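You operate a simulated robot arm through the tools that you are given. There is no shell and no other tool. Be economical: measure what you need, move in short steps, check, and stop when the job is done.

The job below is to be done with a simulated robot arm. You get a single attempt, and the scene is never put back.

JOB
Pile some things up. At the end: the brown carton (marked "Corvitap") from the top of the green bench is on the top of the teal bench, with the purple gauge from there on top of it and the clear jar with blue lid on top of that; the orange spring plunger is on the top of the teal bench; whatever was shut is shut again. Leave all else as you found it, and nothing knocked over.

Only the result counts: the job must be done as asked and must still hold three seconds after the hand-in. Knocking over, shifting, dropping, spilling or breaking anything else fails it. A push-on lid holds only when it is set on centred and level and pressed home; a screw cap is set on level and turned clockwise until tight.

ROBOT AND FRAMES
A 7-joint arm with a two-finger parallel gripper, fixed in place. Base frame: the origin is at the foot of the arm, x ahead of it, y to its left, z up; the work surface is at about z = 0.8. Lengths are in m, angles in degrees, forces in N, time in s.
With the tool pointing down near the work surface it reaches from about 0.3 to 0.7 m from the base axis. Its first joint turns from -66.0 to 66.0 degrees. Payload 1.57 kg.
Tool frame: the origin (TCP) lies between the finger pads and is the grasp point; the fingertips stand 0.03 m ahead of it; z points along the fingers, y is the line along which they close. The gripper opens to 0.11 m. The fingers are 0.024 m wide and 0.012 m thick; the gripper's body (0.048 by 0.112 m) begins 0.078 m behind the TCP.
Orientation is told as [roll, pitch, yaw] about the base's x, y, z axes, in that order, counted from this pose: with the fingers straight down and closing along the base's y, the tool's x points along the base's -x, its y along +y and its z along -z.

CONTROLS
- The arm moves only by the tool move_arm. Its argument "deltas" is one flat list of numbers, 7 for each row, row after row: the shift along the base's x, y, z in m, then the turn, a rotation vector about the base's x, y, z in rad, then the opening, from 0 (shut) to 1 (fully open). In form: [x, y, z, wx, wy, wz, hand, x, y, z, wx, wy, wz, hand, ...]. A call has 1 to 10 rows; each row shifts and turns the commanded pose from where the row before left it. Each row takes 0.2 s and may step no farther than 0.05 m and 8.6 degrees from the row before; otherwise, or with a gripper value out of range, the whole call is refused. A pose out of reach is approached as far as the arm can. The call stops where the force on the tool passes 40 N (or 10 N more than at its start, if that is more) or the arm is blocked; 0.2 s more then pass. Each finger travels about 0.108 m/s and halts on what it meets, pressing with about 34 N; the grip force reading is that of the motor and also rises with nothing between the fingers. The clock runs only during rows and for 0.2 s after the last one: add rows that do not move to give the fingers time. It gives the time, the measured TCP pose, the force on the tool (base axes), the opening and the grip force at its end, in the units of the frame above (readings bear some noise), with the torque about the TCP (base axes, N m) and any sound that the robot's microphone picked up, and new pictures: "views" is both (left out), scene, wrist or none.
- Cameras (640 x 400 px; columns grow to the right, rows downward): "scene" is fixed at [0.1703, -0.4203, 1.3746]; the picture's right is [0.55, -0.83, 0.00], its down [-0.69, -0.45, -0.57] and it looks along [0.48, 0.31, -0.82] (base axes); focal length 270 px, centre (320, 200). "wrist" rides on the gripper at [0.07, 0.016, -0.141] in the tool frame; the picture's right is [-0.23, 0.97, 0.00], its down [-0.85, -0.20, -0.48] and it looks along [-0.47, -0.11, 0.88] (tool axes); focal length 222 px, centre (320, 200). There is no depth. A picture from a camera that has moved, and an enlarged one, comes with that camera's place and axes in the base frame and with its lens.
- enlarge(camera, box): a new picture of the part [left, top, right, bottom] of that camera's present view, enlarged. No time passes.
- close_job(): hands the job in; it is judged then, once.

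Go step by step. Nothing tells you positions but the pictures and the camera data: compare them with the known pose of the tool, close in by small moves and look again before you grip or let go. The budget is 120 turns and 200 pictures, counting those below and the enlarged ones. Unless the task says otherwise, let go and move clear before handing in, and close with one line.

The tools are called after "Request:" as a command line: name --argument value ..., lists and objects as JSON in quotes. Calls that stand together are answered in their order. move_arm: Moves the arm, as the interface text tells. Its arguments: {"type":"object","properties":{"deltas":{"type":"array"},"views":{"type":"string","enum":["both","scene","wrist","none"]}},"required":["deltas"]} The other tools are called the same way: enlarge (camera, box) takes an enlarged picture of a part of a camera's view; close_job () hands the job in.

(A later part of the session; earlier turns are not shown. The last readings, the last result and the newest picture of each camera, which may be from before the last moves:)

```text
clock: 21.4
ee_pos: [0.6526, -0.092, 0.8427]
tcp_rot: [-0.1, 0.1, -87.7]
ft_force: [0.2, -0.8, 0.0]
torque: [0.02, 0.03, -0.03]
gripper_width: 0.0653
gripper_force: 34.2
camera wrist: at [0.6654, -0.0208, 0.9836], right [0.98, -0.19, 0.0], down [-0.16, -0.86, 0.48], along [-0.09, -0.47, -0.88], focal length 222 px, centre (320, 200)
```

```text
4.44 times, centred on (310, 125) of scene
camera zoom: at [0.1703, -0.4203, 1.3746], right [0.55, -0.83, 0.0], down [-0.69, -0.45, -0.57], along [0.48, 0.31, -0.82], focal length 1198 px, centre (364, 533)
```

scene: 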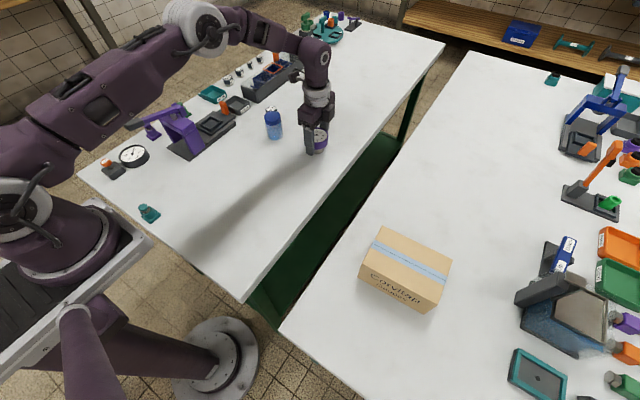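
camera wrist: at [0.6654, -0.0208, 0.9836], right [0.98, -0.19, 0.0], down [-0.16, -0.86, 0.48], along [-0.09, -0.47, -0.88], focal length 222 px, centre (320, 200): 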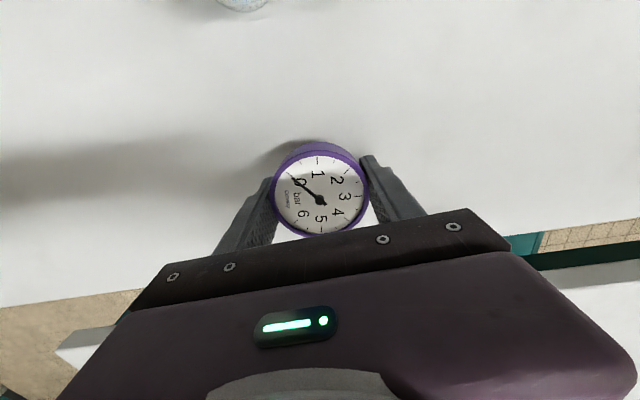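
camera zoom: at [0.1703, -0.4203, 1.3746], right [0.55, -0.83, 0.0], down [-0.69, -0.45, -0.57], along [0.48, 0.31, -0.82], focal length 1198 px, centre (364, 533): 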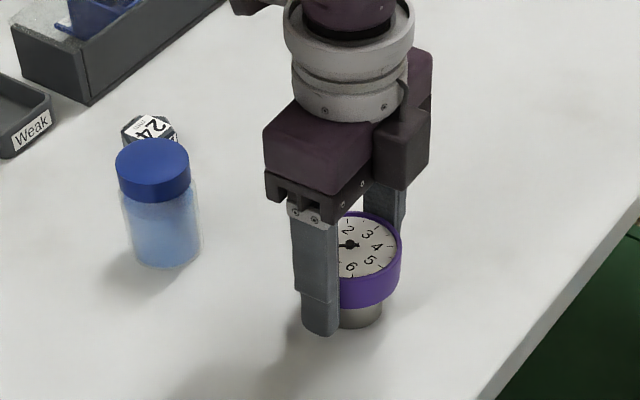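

Gripped at 0.065 m. I'll lift and carry it to above the carton.

Request:
move_arm --deltas '[0, 0, 0.02, 0, 0, 0, 0.4, 0, 0, 0.045, 0, 0, 0, 0.4, 0, 0, 0.049, 0, 0, 0, 0.4, 0, 0, 0.045, 0, 0, 0, 0.4, -0.025, -0.041, 0, 0, 0, 0, 0.4, -0.025, -0.041, 0, 0, 0, 0, 0.4, -0.025, -0.041, 0, 0, 0, 0, 0.4, -0.025, -0.041, 0, 0, 0, 0, 0.4, -0.025, -0.041, 0, 0, 0, 0, 0.4, -0.025, -0.041, 0, 0, 0, 0, 0.4]'

```text
clock: 23.6
ee_pos: [0.502, -0.336, 1.0024]
tcp_rot: [0.0, 0.0, -87.8]
ft_force: [-0.6, 0.0, -1.8]
torque: [0.01, -0.02, 0.01]
gripper_width: 0.0654
gripper_force: 33.9
camera wrist: at [0.5153, -0.2657, 1.1416], right [0.98, -0.19, 0.0], down [-0.16, -0.86, 0.48], along [-0.09, -0.47, -0.88], focal length 222 px, centre (320, 200)
```

scene: 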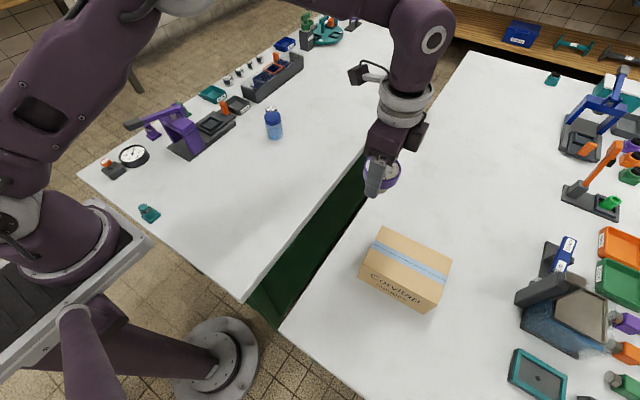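
wrist: 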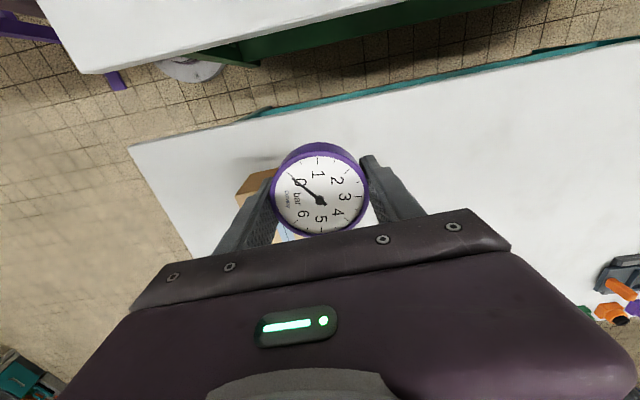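

Request:
move_arm --deltas '[-0.024, -0.04, 0, 0, 0, 0, 0.4, -0.024, -0.04, 0, 0, 0, 0, 0.4, -0.024, -0.039, 0, 0, 0, 0, 0.4, 0, 0, -0.04, 0, 0, 0, 0.4, 0, 0, -0.028, 0, 0, 0, 0.4, 0, 0, 0, 0, 0, 0, 0.4]'

Request:
enlarge --camera "scene" --box '[320, 180, 500, 330]'

```text
clock: 25.0
ee_pos: [0.43, -0.456, 0.9323]
tcp_rot: [0.0, 0.0, -87.7]
ft_force: [0.3, 0.1, -1.8]
torque: [0.0, -0.02, 0.0]
gripper_width: 0.0654
gripper_force: 34.5
camera wrist: at [0.4435, -0.3856, 1.0719], right [0.98, -0.19, 0.0], down [-0.16, -0.86, 0.48], along [-0.09, -0.47, -0.88], focal length 222 px, centre (320, 200)
```

scene: 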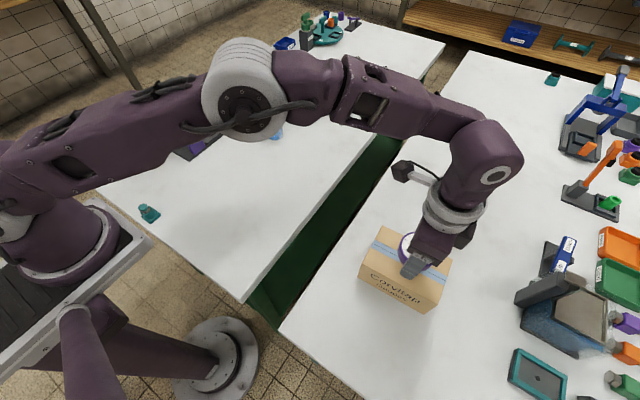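
wrist: 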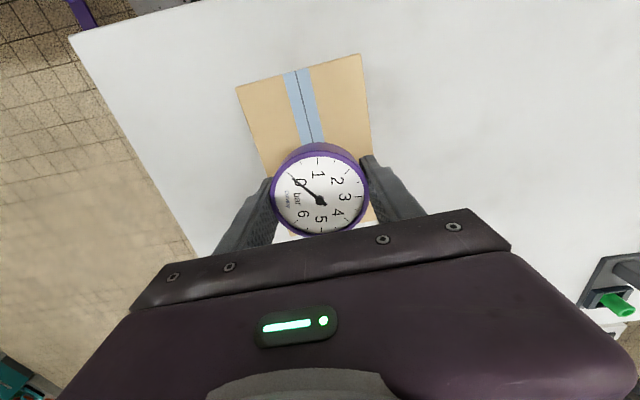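

```text
2.67 times, centred on (410, 255) of scene
camera zoom: at [0.1703, -0.4203, 1.3746], right [0.55, -0.83, 0.0], down [-0.69, -0.45, -0.57], along [0.48, 0.31, -0.82], focal length 719 px, centre (80, 53)
```

zoom: 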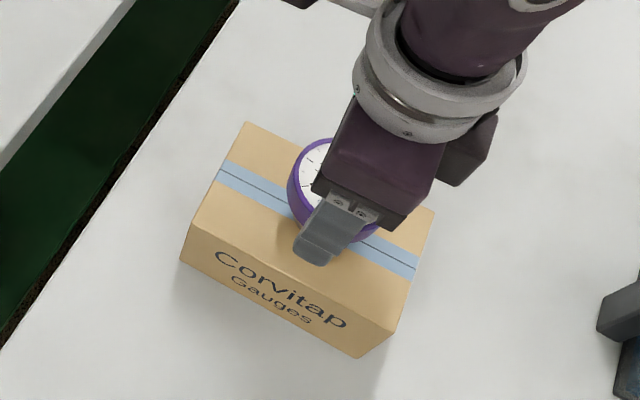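

It is centred over the carton. I'll lower it in small steps to contact.

Request:
move_arm --deltas '[0, 0.002, -0.004, 0, 0, 0, 0.4, 0, 0, -0.003, 0, 0, 0, 0.4, 0, 0, 0, 0, 0, 0, 0.4]' --views "none"

```text
clock: 25.8
ee_pos: [0.4303, -0.4539, 0.9262]
tcp_rot: [0.0, 0.0, -87.7]
ft_force: [0.8, 0.1, -1.3]
torque: [0.0, 0.0, 0.0]
gripper_width: 0.0653
gripper_force: 33.9
```

Request:
move_arm --deltas '[0, 0, -0.0015, 0, 0, 0, 0.4, 0, 0, 0, 0, 0, 0, 0.4]' --views "none"

Request:
move_arm --deltas '[0, 0, -0.0015, 0, 0, 0, 0.4, 0, 0, 0, 0, 0, 0, 0.4]' --views "none"

```text
clock: 26.4
ee_pos: [0.4305, -0.4532, 0.9251]
tcp_rot: [0.1, 0.0, -87.7]
ft_force: [0.3, -0.6, -1.9]
torque: [0.01, 0.0, -0.01]
gripper_width: 0.0654
gripper_force: 34.2
```

```text
clock: 27.0
ee_pos: [0.429, -0.4528, 0.9225]
tcp_rot: [0.0, 0.0, -87.8]
ft_force: [0.0, 0.9, -2.2]
torque: [0.04, 0.01, -0.02]
gripper_width: 0.0653
gripper_force: 34.1
```

Request:
move_arm --deltas '[0, 0, -0.0015, 0, 0, 0, 0.4, 0, 0, 0, 0, 0, 0, 0.4]' --views "none"

```text
clock: 27.6
ee_pos: [0.4295, -0.4526, 0.923]
tcp_rot: [-0.1, -0.1, -87.7]
ft_force: [-4.3, 4.8, 15.6]
torque: [0.39, 0.14, 0.08]
gripper_width: 0.0654
gripper_force: 33.8
```

Contact made. I'll relieve the pressure, open and rise straight up.

Request:
move_arm --deltas '[0, 0, 0.0013, 0, 0, 0, 0.4, 0, 0, 0, 0, 0, 0, 0.7, 0, 0, 0, 0, 0, 0, 1, 0, 0, 0, 0, 0, 0, 1, 0, 0, 0.03, 0, 0, 0, 1, 0, 0, 0.04, 0, 0, 0, 1, 0, 0, 0.04, 0, 0, 0, 1]'

Request:
enlarge --camera "scene" --box '[320, 180, 500, 330]'

Request:
enlarge --camera "wrist" --box '[160, 20, 480, 220]'

```text
clock: 29.2
ee_pos: [0.4281, -0.4503, 1.033]
tcp_rot: [0.0, 0.0, -87.7]
ft_force: [0.1, 0.8, -0.4]
torque: [0.0, -0.01, 0.0]
gripper_width: 0.1099
gripper_force: 0.0
camera wrist: at [0.4412, -0.3798, 1.1743], right [0.98, -0.19, 0.0], down [-0.17, -0.86, 0.48], along [-0.09, -0.47, -0.88], focal length 222 px, centre (320, 200)
```

scene: 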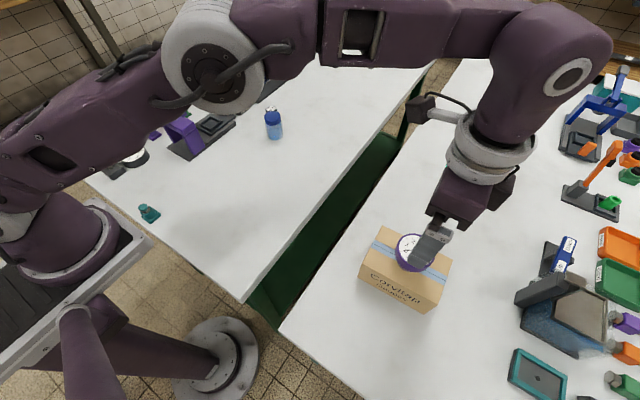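
wrist: 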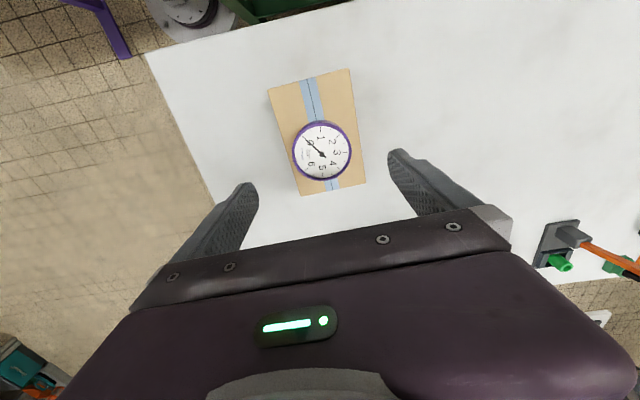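

```text
2.67 times, centred on (410, 255) of scene
camera zoom: at [0.1703, -0.4203, 1.3746], right [0.55, -0.83, 0.0], down [-0.69, -0.45, -0.57], along [0.48, 0.31, -0.82], focal length 719 px, centre (80, 53)
```

zoom: 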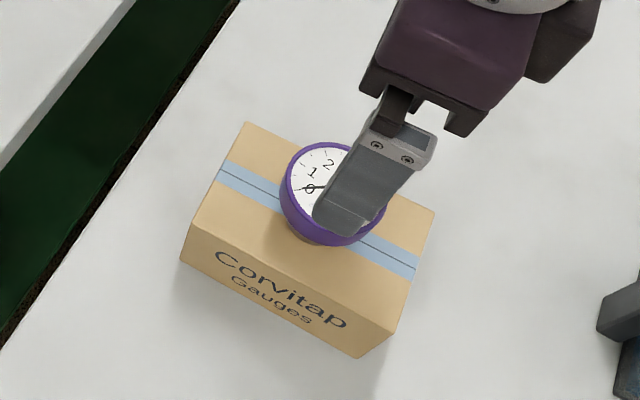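

```text
2.00 times, centred on (320, 120) of wrist
camera zoom: at [0.4412, -0.3798, 1.1743], right [0.98, -0.19, 0.0], down [-0.17, -0.86, 0.48], along [-0.09, -0.47, -0.88], focal length 444 px, centre (320, 360)
```

zoom: 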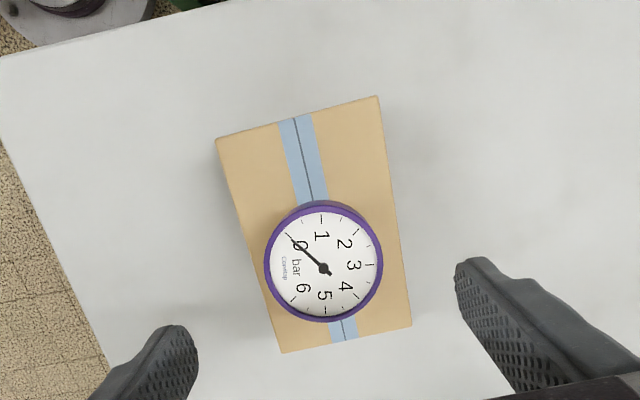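

The gauge is centred and upright on the carton. Next is the jar, at about (0.638, 0.047), so I'll hover there.

Request:
move_arm --deltas '[0, 0, 0.03, 0, 0, 0, 1, 0.019, 0.045, 0, 0, 0, 0, 1, 0.019, 0.045, 0, 0, 0, 0, 1, 0.019, 0.045, 0, 0, 0, 0, 1, 0.019, 0.045, 0, 0, 0, 0, 1, 0.019, 0.045, 0, 0, 0, 0, 1, 0.019, 0.045, 0, 0, 0, 0, 1, 0.019, 0.045, 0, 0, 0, 0, 1, 0.019, 0.045, 0, 0, 0, 0, 1, 0.019, 0.045, 0, 0, 0, 0, 1]' --views "none"

Request:
move_arm --deltas '[0.019, 0.045, 0, 0, 0, 0, 1, 0.019, 0.045, 0, 0, 0, 0, 1, 0, 0, -0.03, 0, 0, 0, 1]'

Request:
enlarge --camera "wrist" --box '[160, 40, 480, 240]'

Request:
enlarge --camera "scene" --box '[220, 70, 340, 160]'

```text
clock: 31.4
ee_pos: [0.6009, -0.0479, 1.0644]
tcp_rot: [0.0, 0.1, -87.7]
ft_force: [0.7, -0.1, -1.2]
torque: [-0.03, 0.02, 0.01]
gripper_width: 0.11
gripper_force: 0.1
```

```text
clock: 32.2
ee_pos: [0.6375, 0.0414, 1.0357]
tcp_rot: [0.0, 0.0, -87.7]
ft_force: [-1.0, 0.0, 0.1]
torque: [0.03, -0.03, -0.03]
gripper_width: 0.1097
gripper_force: 0.0
camera wrist: at [0.6506, 0.1128, 1.1757], right [0.98, -0.19, 0.0], down [-0.16, -0.86, 0.48], along [-0.09, -0.47, -0.88], focal length 222 px, centre (320, 200)
```

scene: 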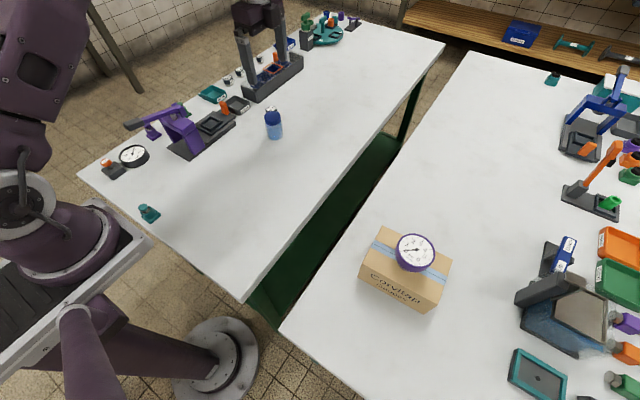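
wrist: 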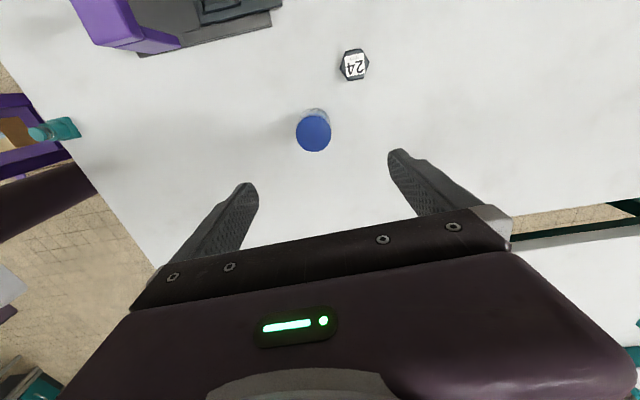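

```text
2.00 times, centred on (320, 140) of wrist
camera zoom: at [0.6506, 0.1128, 1.1757], right [0.98, -0.19, 0.0], down [-0.16, -0.86, 0.48], along [-0.09, -0.47, -0.88], focal length 444 px, centre (320, 320)
```

zoom: 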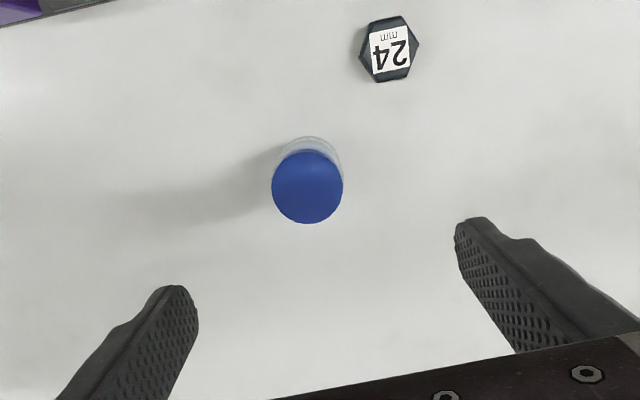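

```text
4.44 times, centred on (280, 115) of scene
camera zoom: at [0.1703, -0.4203, 1.3746], right [0.55, -0.83, 0.0], down [-0.69, -0.45, -0.57], along [0.48, 0.31, -0.82], focal length 1198 px, centre (498, 578)
```

zoom: 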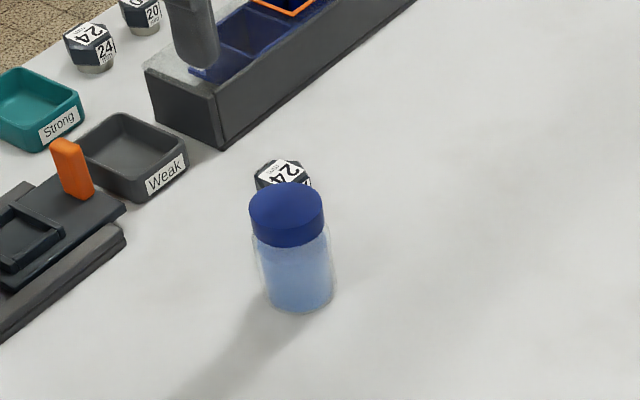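

Request:
move_arm --deltas '[-0.007, 0.0085, 0, 0, 0, 0, 1, 0, 0, -0.045, 0, 0, 0, 1, 0, 0, -0.04, 0, 0, 0, 1, 0, 0, 0, 0, 0, 0, 1]'

Request:
enlarge --camera "wrist" --box '[160, 40, 480, 240]'

Request:
enlarge --camera "scene" --box '[220, 70, 340, 160]'

```text
clock: 33.2
ee_pos: [0.6338, 0.0488, 0.9481]
tcp_rot: [0.1, 0.0, -87.7]
ft_force: [1.0, -1.2, -0.7]
torque: [-0.01, -0.03, -0.02]
gripper_width: 0.1099
gripper_force: 0.0
camera wrist: at [0.6463, 0.1203, 1.0883], right [0.98, -0.19, 0.0], down [-0.17, -0.86, 0.48], along [-0.09, -0.47, -0.88], focal length 222 px, centre (320, 200)
```

scene: 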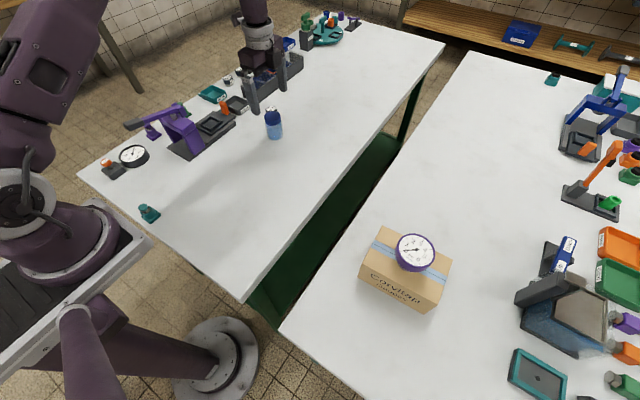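
wrist: 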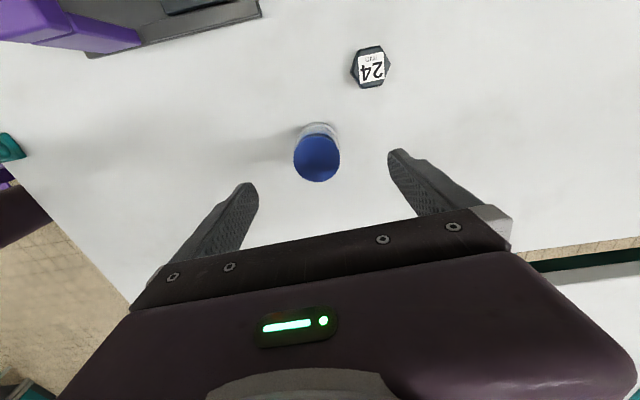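

```text
2.00 times, centred on (320, 140) of wrist
camera zoom: at [0.6463, 0.1203, 1.0883], right [0.98, -0.19, 0.0], down [-0.17, -0.86, 0.48], along [-0.09, -0.47, -0.88], focal length 444 px, centre (320, 320)
```

zoom: 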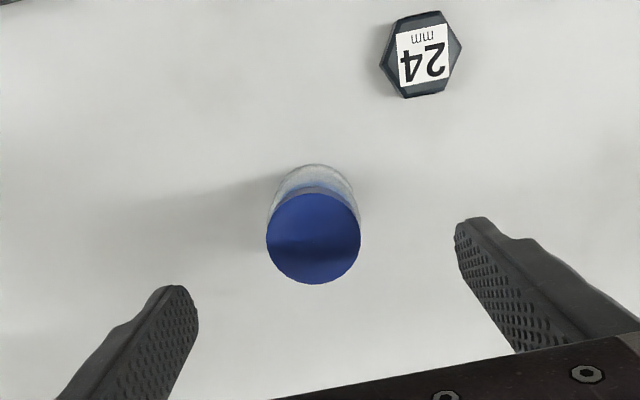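

```text
4.44 times, centred on (280, 115) of scene
camera zoom: at [0.1703, -0.4203, 1.3746], right [0.55, -0.83, 0.0], down [-0.69, -0.45, -0.57], along [0.48, 0.31, -0.82], focal length 1198 px, centre (498, 578)
```

zoom: 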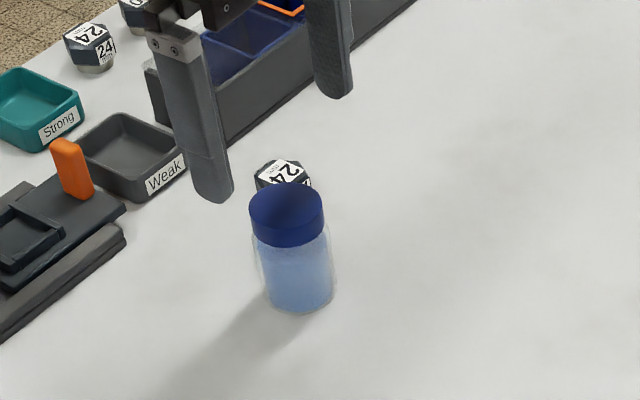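

I'll shift 3 mm in -x, descend, and grip the jar's body.

Request:
move_arm --deltas '[-0.003, 0, -0.035, 0, 0, 0, 1, 0, 0, -0.04, 0, 0, 0, 1, 0, 0, -0.035, 0, 0, 0, 1, 0, 0, 0, 0, 0, 0, 0.7, 0, 0, 0, 0, 0, 0, 0.45, 0, 0, 0, 0, 0, 0, 0.35, 0, 0, 0, 0, 0, 0, 0.35, 0, 0, 0, 0, 0, 0, 0.35]'

Request:
enlarge --camera "scene" --box '[220, 70, 340, 160]'

```text
clock: 35.0
ee_pos: [0.6285, 0.0479, 0.8373]
tcp_rot: [0.1, 0.0, -87.8]
ft_force: [0.3, -0.6, -0.1]
torque: [-0.05, 0.03, 0.01]
gripper_width: 0.0502
gripper_force: 34.1
camera wrist: at [0.6416, 0.1182, 0.9777], right [0.98, -0.19, 0.0], down [-0.16, -0.86, 0.48], along [-0.09, -0.47, -0.88], focal length 222 px, centre (320, 200)
```

scene: 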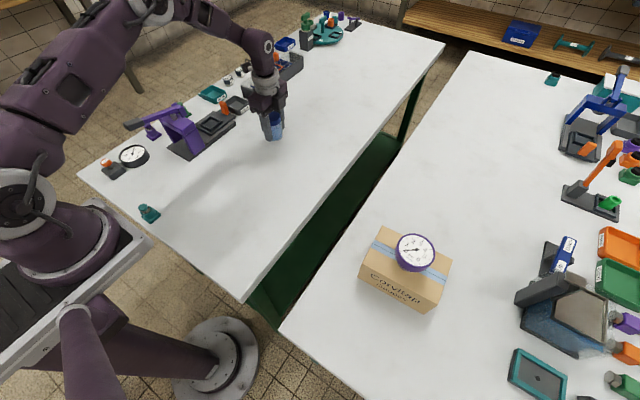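
wrist: 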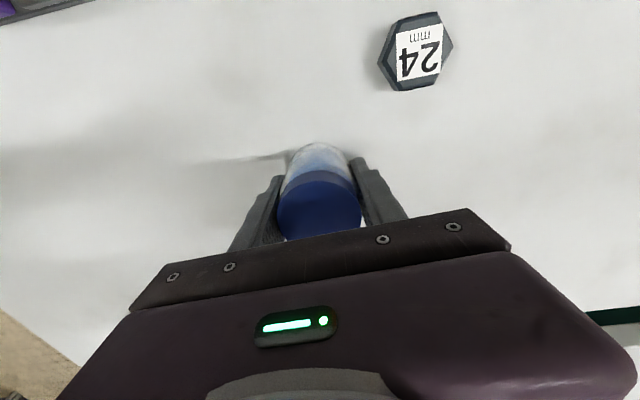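

```text
4.44 times, centred on (280, 115) of scene
camera zoom: at [0.1703, -0.4203, 1.3746], right [0.55, -0.83, 0.0], down [-0.69, -0.45, -0.57], along [0.48, 0.31, -0.82], focal length 1198 px, centre (498, 578)
```

zoom: 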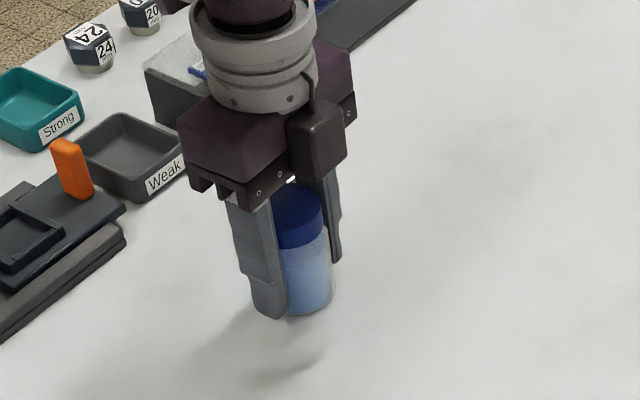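

Gripped at 0.050 m. I'll lift straight up and check.

Request:
move_arm --deltas '[0, 0, 0.01, 0, 0, 0, 0.35, 0, 0, 0.04, 0, 0, 0, 0.35, 0, 0, 0.049, 0, 0, 0, 0.35, 0, 0, 0.049, 0, 0, 0, 0.35, 0, 0, 0.049, 0, 0, 0, 0.35, 0, 0, 0.035, 0, 0, 0, 0.35]'

Request:
enlarge --camera "wrist" --box '[240, 120, 400, 240]'

```text
clock: 36.4
ee_pos: [0.6279, 0.0493, 1.0701]
tcp_rot: [0.0, 0.0, -87.7]
ft_force: [-0.7, -0.5, -1.8]
torque: [-0.01, -0.02, 0.05]
gripper_width: 0.05
gripper_force: 34.1
camera wrist: at [0.6408, 0.1197, 1.21], right [0.98, -0.19, 0.0], down [-0.17, -0.86, 0.48], along [-0.09, -0.47, -0.88], focal length 222 px, centre (320, 200)
```

scene: 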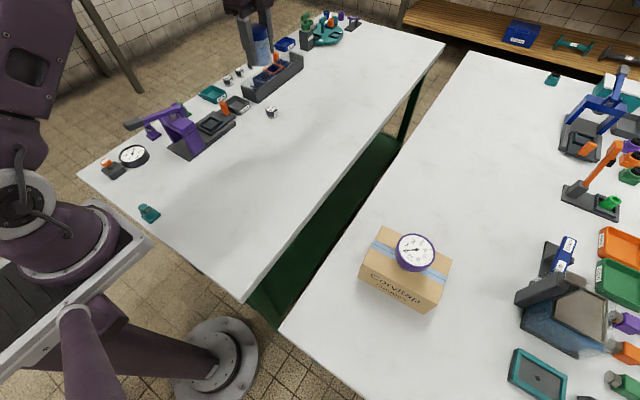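
wrist: 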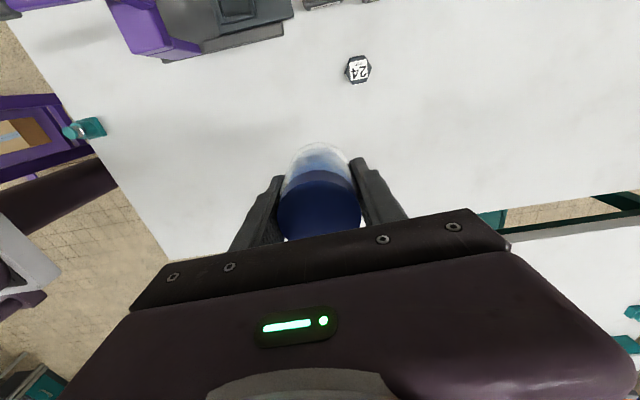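

```text
3.33 times, centred on (320, 180) of wrist
camera zoom: at [0.6408, 0.1197, 1.21], right [0.98, -0.19, 0.0], down [-0.17, -0.86, 0.48], along [-0.09, -0.47, -0.88], focal length 740 px, centre (320, 267)
```

zoom: 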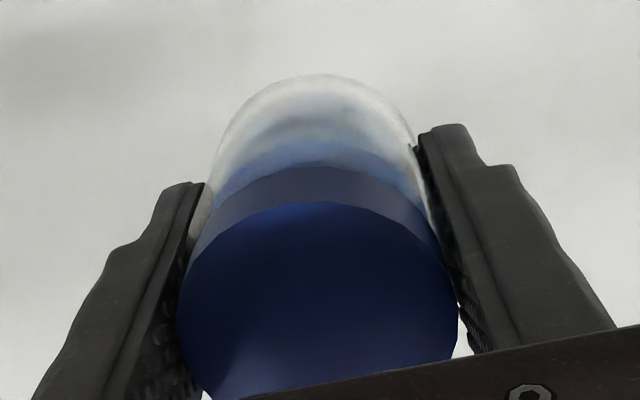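

The jar is secure. I'll carry it to above the gauge.

Request:
move_arm --deltas '[-0.0166, -0.042, 0, 0, 0, 0, 0.35, -0.0166, -0.042, 0, 0, 0, 0, 0.35, -0.0166, -0.042, 0, 0, 0, 0, 0.35, -0.0166, -0.042, 0, 0, 0, 0, 0.35, -0.0166, -0.042, 0, 0, 0, 0, 0.35, -0.0166, -0.042, 0, 0, 0, 0, 0.35, -0.0166, -0.042, 0, 0, 0, 0, 0.35, -0.0166, -0.042, 0, 0, 0, 0, 0.35, -0.0166, -0.042, 0, 0, 0, 0, 0.35, -0.0166, -0.042, 0, 0, 0, 0, 0.35]' --views "none"

Request:
move_arm --deltas '[-0.0166, -0.042, 0, 0, 0, 0, 0.35, -0.0166, -0.042, 0, 0, 0, 0, 0.35, 0, 0, 0, 0, 0, 0, 0.35, 0, 0, -0.04, 0, 0, 0, 0.35, 0, 0, -0.03, 0, 0, 0, 0.35, 0, 0, 0, 0, 0, 0, 0.35]'

Request:
enlarge --camera "scene" --box '[340, 180, 500, 310]'

Request:
enlarge --camera "wrist" --box '[220, 60, 420, 240]'

```text
clock: 38.6
ee_pos: [0.4625, -0.3728, 1.0711]
tcp_rot: [0.0, -0.1, -87.6]
ft_force: [-0.6, 0.4, -0.9]
torque: [0.04, 0.01, -0.02]
gripper_width: 0.0502
gripper_force: 33.9
```

```text
clock: 40.0
ee_pos: [0.4295, -0.4542, 1.0017]
tcp_rot: [0.0, 0.0, -87.8]
ft_force: [-0.2, 1.0, -1.5]
torque: [0.01, -0.01, -0.02]
gripper_width: 0.0502
gripper_force: 34.2
out of reach, approached as far as the arm can: row 2
camera wrist: at [0.443, -0.3838, 1.1417], right [0.98, -0.19, 0.0], down [-0.16, -0.86, 0.48], along [-0.09, -0.47, -0.88], focal length 222 px, centre (320, 200)
```

scene: 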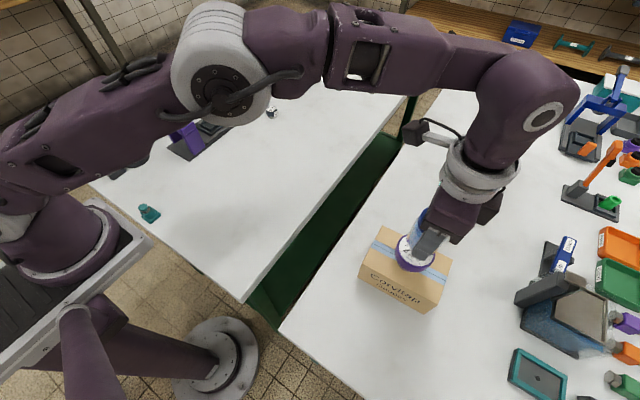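
wrist: 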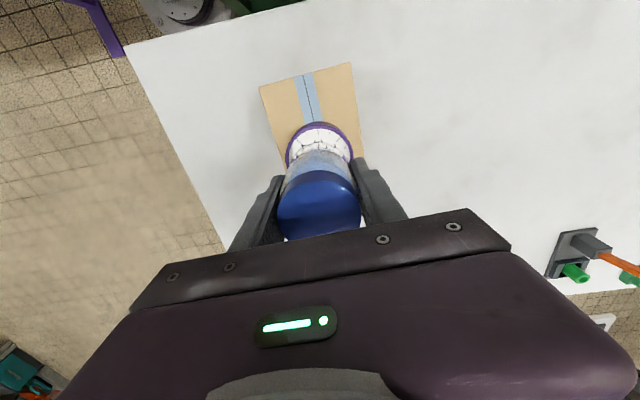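

```text
3.08 times, centred on (420, 245) of scene
camera zoom: at [0.1703, -0.4203, 1.3746], right [0.55, -0.83, 0.0], down [-0.69, -0.45, -0.57], along [0.48, 0.31, -0.82], focal length 829 px, centre (12, 62)
```

zoom: 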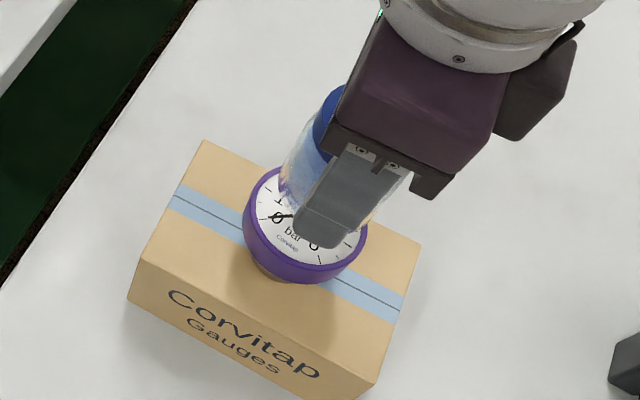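

```text
2.22 times, centred on (320, 150) of wrist
camera zoom: at [0.443, -0.3838, 1.1417], right [0.98, -0.19, 0.0], down [-0.16, -0.86, 0.48], along [-0.09, -0.47, -0.88], focal length 494 px, centre (320, 311)
```

zoom: 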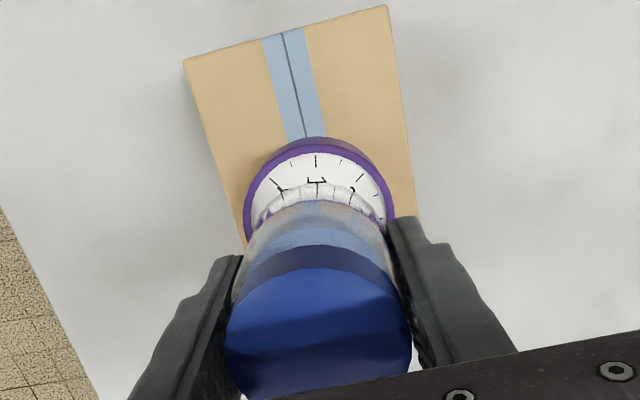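

Request:
move_arm --deltas '[0, 0, -0.02, 0, 0, 0, 0.35, 0, 0, -0.012, 0, 0, 0, 0.35, 0, 0, 0, 0, 0, 0, 0.35]' --views "none"

Request:
enlarge --camera "scene" --box '[340, 180, 500, 310]'

Request:
enlarge --camera "wrist" --box '[220, 60, 420, 240]'

```text
clock: 40.8
ee_pos: [0.43, -0.4554, 0.9707]
tcp_rot: [0.1, -0.3, -87.7]
ft_force: [-1.6, -0.7, 29.4]
torque: [-0.04, 0.12, -0.25]
gripper_width: 0.0499
gripper_force: 34.4
```

```text
3.08 times, centred on (420, 245) of scene
camera zoom: at [0.1698, -0.4199, 1.3748], right [0.55, -0.83, 0.0], down [-0.68, -0.45, -0.57], along [0.48, 0.31, -0.82], focal length 829 px, centre (12, 62)
```

zoom: 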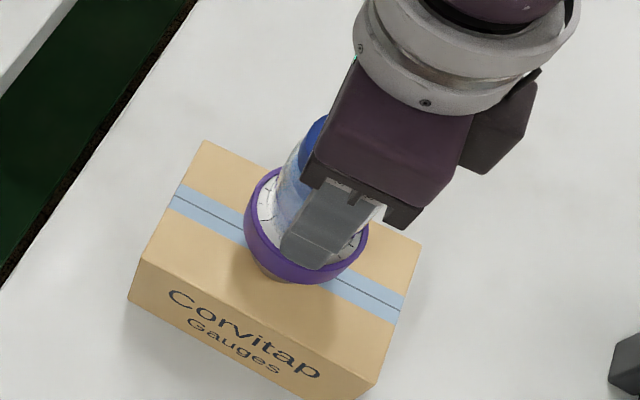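

```text
2.22 times, centred on (320, 150) of wrist
camera zoom: at [0.4435, -0.3836, 1.1114], right [0.98, -0.19, 0.0], down [-0.17, -0.86, 0.48], along [-0.09, -0.47, -0.88], focal length 494 px, centre (320, 311)
```

zoom: 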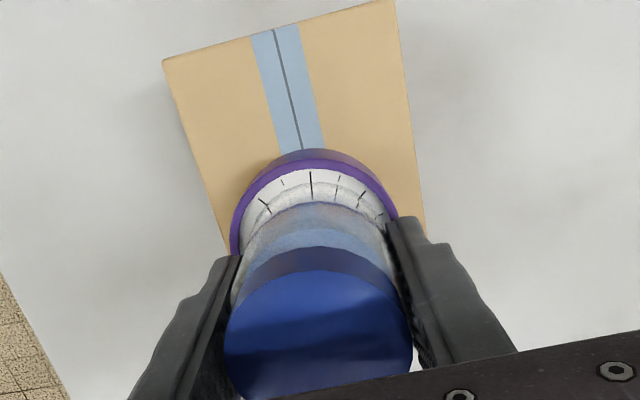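

It touched with 29 N, so I'll lift a few mm, shift 2 mm in +y to centre it better, and set it down gently.

Request:
move_arm --deltas '[0, 0, 0.006, 0, 0, 0, 0.35, 0, 0.002, 0, 0, 0, 0, 0.35, 0, 0, -0.001, 0, 0, 0, 0.35, 0, 0, 0, 0, 0, 0, 0.35]' --views "none"

Request:
enlarge --camera "wrist" --box '[240, 80, 400, 200]'

```text
clock: 41.8
ee_pos: [0.4301, -0.4516, 0.9737]
tcp_rot: [0.0, 0.0, -87.8]
ft_force: [-0.2, -0.6, -1.1]
torque: [-0.01, 0.01, -0.01]
gripper_width: 0.0495
gripper_force: 34.1
```

```text
3.33 times, centred on (320, 140) of wrist
camera zoom: at [0.4427, -0.381, 1.1141], right [0.98, -0.19, 0.0], down [-0.16, -0.86, 0.48], along [-0.09, -0.47, -0.88], focal length 740 px, centre (320, 400)
```

zoom: 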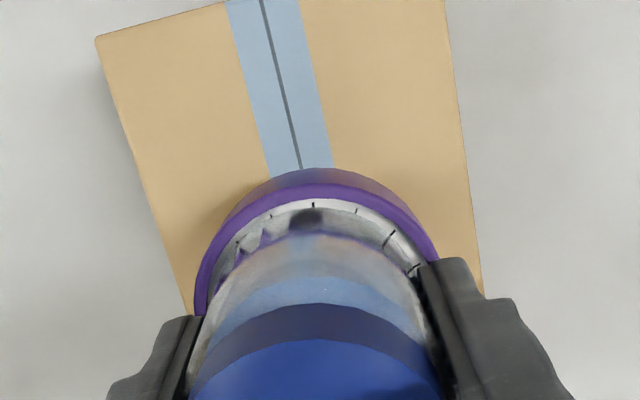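

Request:
move_arm --deltas '[0, 0, -0.0015, 0, 0, 0, 0.35, 0, 0, 0, 0, 0, 0, 0.35]' --views "none"

Request:
move_arm --deltas '[0, 0, -0.001, 0, 0, 0, 0.35, 0, 0, 0, 0, 0, 0, 0.35]' --views "none"

```text
clock: 42.4
ee_pos: [0.4282, -0.452, 0.9722]
tcp_rot: [-0.1, 0.0, -87.7]
ft_force: [-0.3, -0.2, -1.3]
torque: [-0.02, 0.01, 0.01]
gripper_width: 0.0494
gripper_force: 34.4
```

```text
clock: 43.0
ee_pos: [0.4301, -0.4518, 0.9698]
tcp_rot: [0.1, 0.1, -87.7]
ft_force: [0.0, 0.4, 0.3]
torque: [-0.03, 0.0, -0.05]
gripper_width: 0.0495
gripper_force: 33.8
```

Request:
move_arm --deltas '[0, 0, -0.0008, 0, 0, 0, 0.35, 0, 0, 0, 0, 0, 0, 0.35]' --views "none"

```text
clock: 43.6
ee_pos: [0.4301, -0.452, 0.9721]
tcp_rot: [0.1, -0.1, -87.7]
ft_force: [0.0, 2.0, 11.9]
torque: [-0.04, 0.0, -0.01]
gripper_width: 0.0495
gripper_force: 34.5
```

Contact confirmed. I'll ease off a little and open slowly.

Request:
move_arm --deltas '[0, 0, 0.0006, 0, 0, 0, 0.35, 0, 0, 0, 0, 0, 0, 0.5, 0, 0, 0, 0, 0, 0, 0.7, 0, 0, 0, 0, 0, 0, 1, 0, 0, 0, 0, 0, 0, 1]'

Request:
enlarge --camera "wrist" --box '[220, 60, 420, 240]'

Request:
enlarge --camera "scene" --box '[340, 180, 500, 310]'

```text
clock: 44.8
ee_pos: [0.4293, -0.4526, 0.971]
tcp_rot: [-0.1, 0.0, -87.7]
ft_force: [-0.5, -0.6, 0.9]
torque: [-0.02, -0.01, -0.01]
gripper_width: 0.1099
gripper_force: 0.1
camera wrist: at [0.442, -0.3812, 1.1115], right [0.98, -0.19, 0.0], down [-0.16, -0.86, 0.48], along [-0.09, -0.47, -0.88], focal length 222 px, centre (320, 200)
```

scene: 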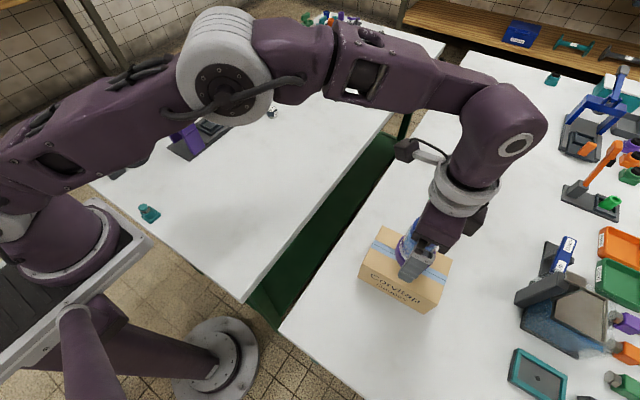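
wrist: 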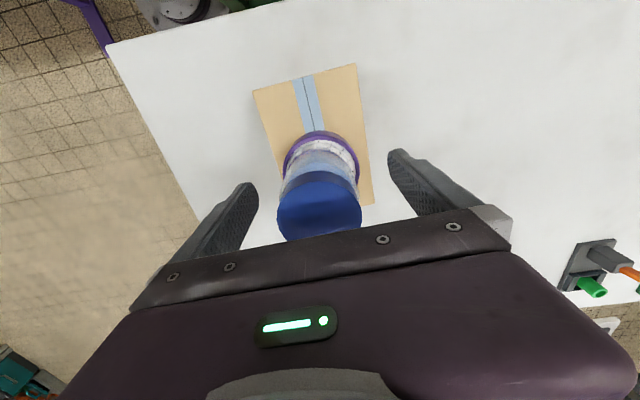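

```text
2.22 times, centred on (320, 150) of wrist
camera zoom: at [0.442, -0.3812, 1.1115], right [0.98, -0.19, 0.0], down [-0.16, -0.86, 0.48], along [-0.09, -0.47, -0.88], focal length 494 px, centre (320, 311)
```

zoom: 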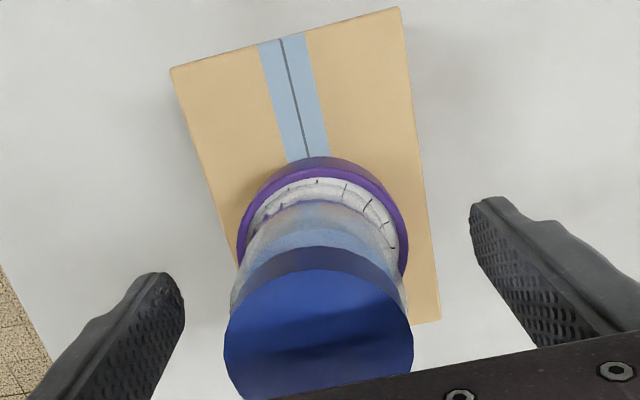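

```text
3.08 times, centred on (420, 245) of scene
camera zoom: at [0.1703, -0.4203, 1.3746], right [0.55, -0.83, 0.0], down [-0.69, -0.45, -0.57], along [0.48, 0.31, -0.82], focal length 829 px, centre (12, 62)
```

zoom: 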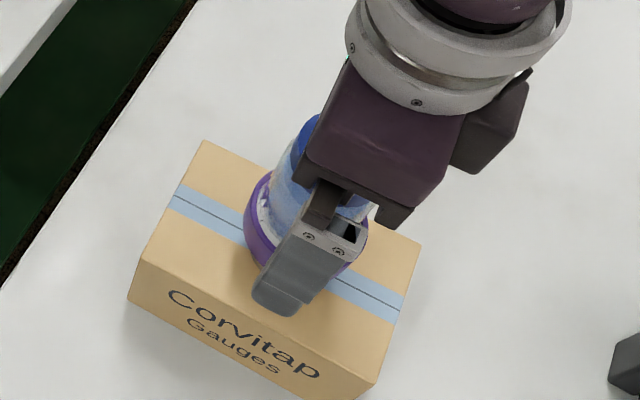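

Request:
move_arm --deltas '[0, 0, 0.02, 0, 0, 0, 1, 0, 0, 0.04, 0, 0, 0, 1, 0, 0, 0.045, 0, 0, 0, 1, 0, 0.04, 0.02, 0, 0, 0, 1, 0, 0.045, 0, 0, 0, 0, 1, 0, 0.045, 0, 0, 0, 0, 1, 0, 0.045, 0, 0, 0, 0, 1, 0, 0.045, 0, 0, 0, 0, 1]'

Request:
enlarge --camera "scene" --box '[340, 180, 500, 310]'

```text
clock: 46.6
ee_pos: [0.428, -0.231, 1.0964]
tcp_rot: [0.0, 0.0, -87.7]
ft_force: [-0.2, -0.5, 0.2]
torque: [-0.02, 0.0, 0.01]
gripper_width: 0.1099
gripper_force: 0.0
camera wrist: at [0.4411, -0.1601, 1.2362], right [0.98, -0.19, 0.0], down [-0.17, -0.86, 0.48], along [-0.09, -0.47, -0.88], focal length 222 px, centre (320, 200)
```

scene: 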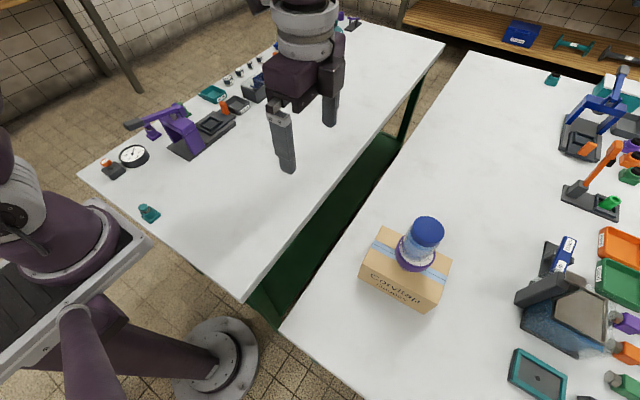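
wrist: 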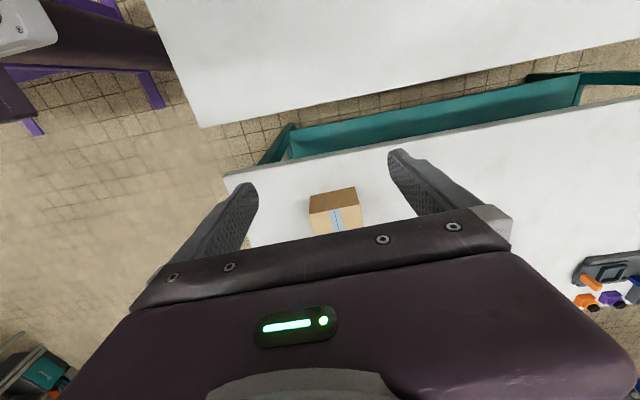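

```text
3.08 times, centred on (420, 245) of scene
camera zoom: at [0.1702, -0.4203, 1.3747], right [0.55, -0.83, 0.0], down [-0.69, -0.45, -0.57], along [0.48, 0.31, -0.82], focal length 829 px, centre (12, 62)
```

zoom: 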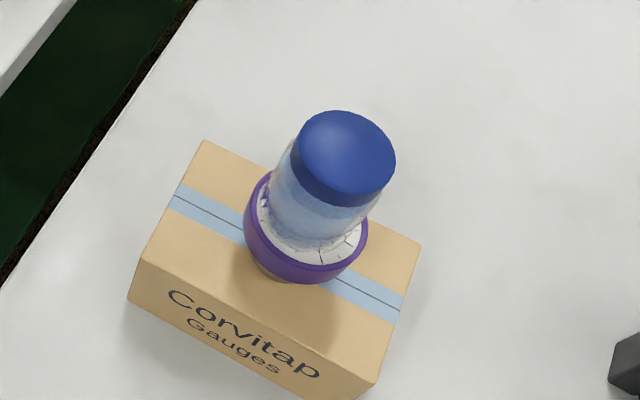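

The stack is standing well. Now I'll go for the orange plunger behind the press, staying high.

Request:
move_arm --deltas '[0.004, 0.045, 0.005, 0, 0, 0, 1, 0.004, 0.045, 0.005, 0, 0, 0, 1, 0.004, 0.045, 0.005, 0, 0, 0, 1, 0.004, 0.045, 0.005, 0, 0, 0, 1, 0.004, 0.045, 0.005, 0, 0, 0, 1, 0.004, 0.045, 0.005, 0, 0, 0, 1, 0.004, 0.045, 0.005, 0, 0, 0, 1, 0.004, 0.045, 0.005, 0, 0, 0, 1, 0.004, 0.045, 0, 0, 0, 0, 1, 0.004, 0.045, 0, 0, 0, 0, 1]' --views "none"

Request:
move_arm --deltas '[0.004, 0.048, 0, 0, 0, 0, 1, 0.004, 0.045, 0, 0, 0, 0, 1, 0.004, 0.045, 0, 0, 0, 0, 1, 0, 0, -0.03, 0, 0, 0, 1, 0, 0, 0, 0, 0, 0, 1]'

Request:
enlarge --camera "wrist" --box '[200, 0, 440, 160]'

Request:
enlarge --camera "scene" --box '[100, 80, 240, 180]'

```text
clock: 48.8
ee_pos: [0.4674, 0.2196, 1.1349]
tcp_rot: [-0.1, -0.1, -87.7]
ft_force: [-0.1, 0.6, 0.0]
torque: [-0.05, -0.02, 0.02]
gripper_width: 0.11
gripper_force: 0.0
```

```text
clock: 50.0
ee_pos: [0.4812, 0.3578, 1.1056]
tcp_rot: [0.0, 0.0, -87.7]
ft_force: [0.2, -0.1, -0.9]
torque: [0.0, -0.01, -0.01]
gripper_width: 0.1097
gripper_force: 0.0
camera wrist: at [0.4938, 0.4268, 1.2454], right [0.98, -0.19, 0.0], down [-0.16, -0.86, 0.48], along [-0.09, -0.47, -0.88], focal length 222 px, centre (320, 200)
```

scene: 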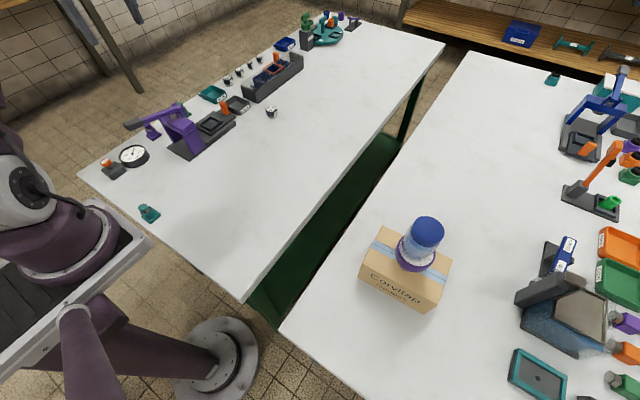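
wrist: 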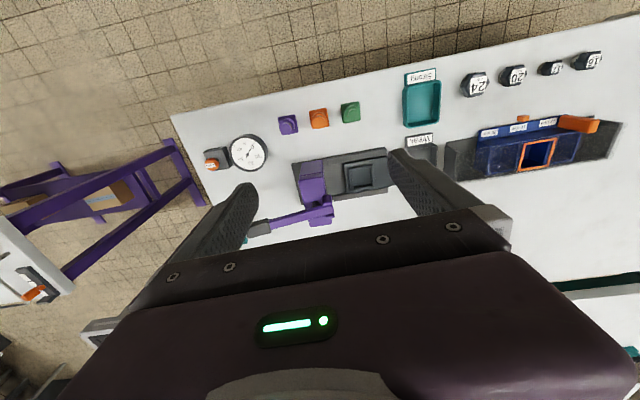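

```text
2.50 times, centred on (320, 80) of wrist
camera zoom: at [0.4938, 0.4268, 1.2454], right [0.98, -0.19, 0.0], down [-0.16, -0.86, 0.48], along [-0.09, -0.47, -0.88], focal length 555 px, centre (320, 500)
```

zoom: 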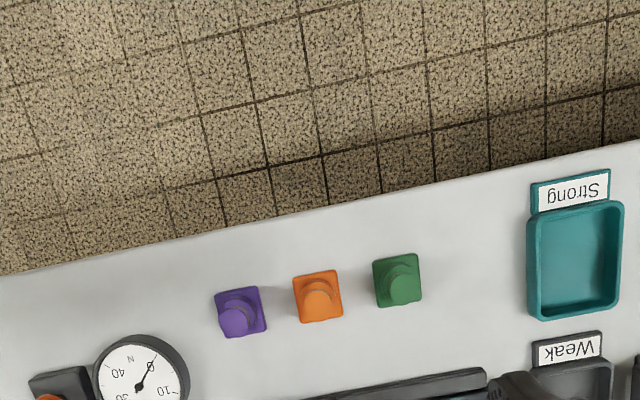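

```text
4.00 times, centred on (170, 130) of scene
camera zoom: at [0.1703, -0.4203, 1.3746], right [0.55, -0.83, 0.0], down [-0.69, -0.45, -0.57], along [0.48, 0.31, -0.82], focal length 1078 px, centre (920, 480)
```

zoom: 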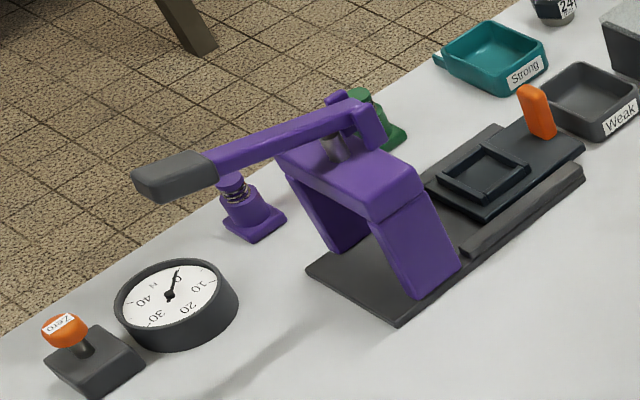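

The orange plunger is at about (0.480, 0.363), with neighbours 0.06 m to each side. I'll narrow the opening to about 0.05 m, so the fingers fit between them, and come down partway to look.

Request:
move_arm --deltas '[-0.001, 0.005, -0.04, 0, 0, 0, 0.6, 0, 0, -0.049, 0, 0, 0, 0.46, 0, 0, -0.049, 0, 0, 0, 0.46, 0, 0, -0.03, 0, 0, 0, 0.46, 0, 0, 0, 0, 0, 0, 0.46]'

Request:
enlarge --camera "wrist" --box '[200, 60, 440, 220]'

Request:
enlarge --camera "scene" --box '[100, 80, 240, 180]'

```text
clock: 51.2
ee_pos: [0.4817, 0.3605, 0.9375]
tcp_rot: [0.0, 0.1, -87.8]
ft_force: [-0.4, -0.1, 0.5]
torque: [-0.02, -0.04, 0.0]
gripper_width: 0.0506
gripper_force: 0.0
camera wrist: at [0.4948, 0.4313, 1.0783], right [0.98, -0.19, 0.0], down [-0.16, -0.86, 0.48], along [-0.09, -0.47, -0.88], focal length 222 px, centre (320, 200)
```

scene: 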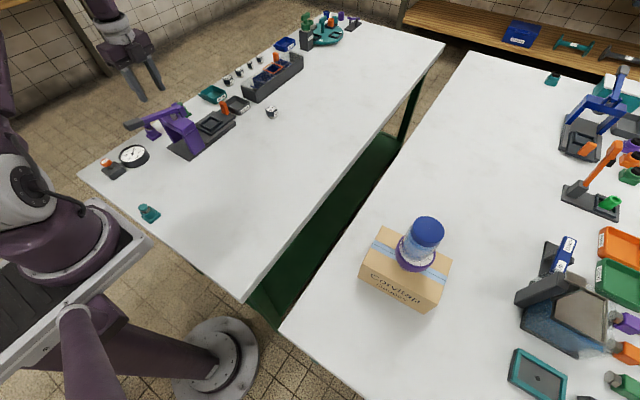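
wrist: 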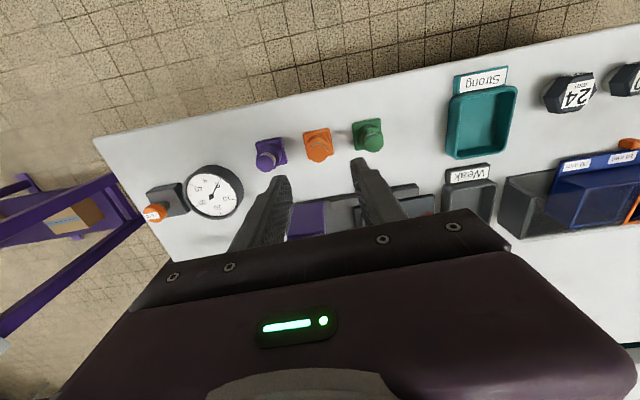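

```text
2.50 times, centred on (320, 140) of wrist
camera zoom: at [0.4948, 0.4313, 1.0783], right [0.98, -0.19, 0.0], down [-0.16, -0.86, 0.48], along [-0.09, -0.47, -0.88], focal length 555 px, centre (320, 350)
```

zoom: 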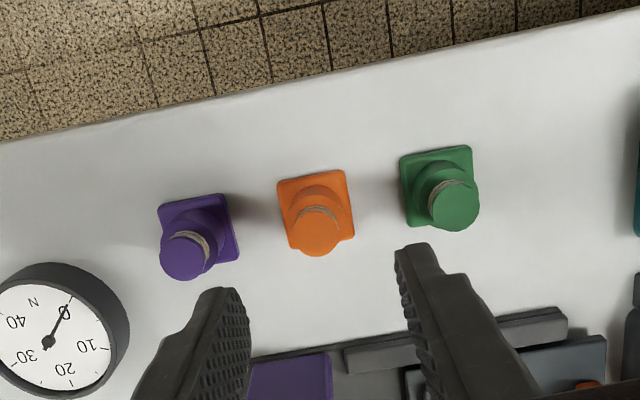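

```text
4.00 times, centred on (170, 130) of scene
camera zoom: at [0.1703, -0.4203, 1.3746], right [0.55, -0.83, 0.0], down [-0.69, -0.45, -0.57], along [0.48, 0.31, -0.82], focal length 1078 px, centre (920, 480)
```

zoom: 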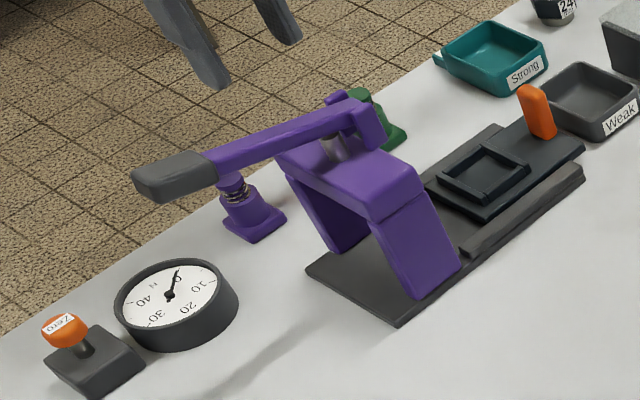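

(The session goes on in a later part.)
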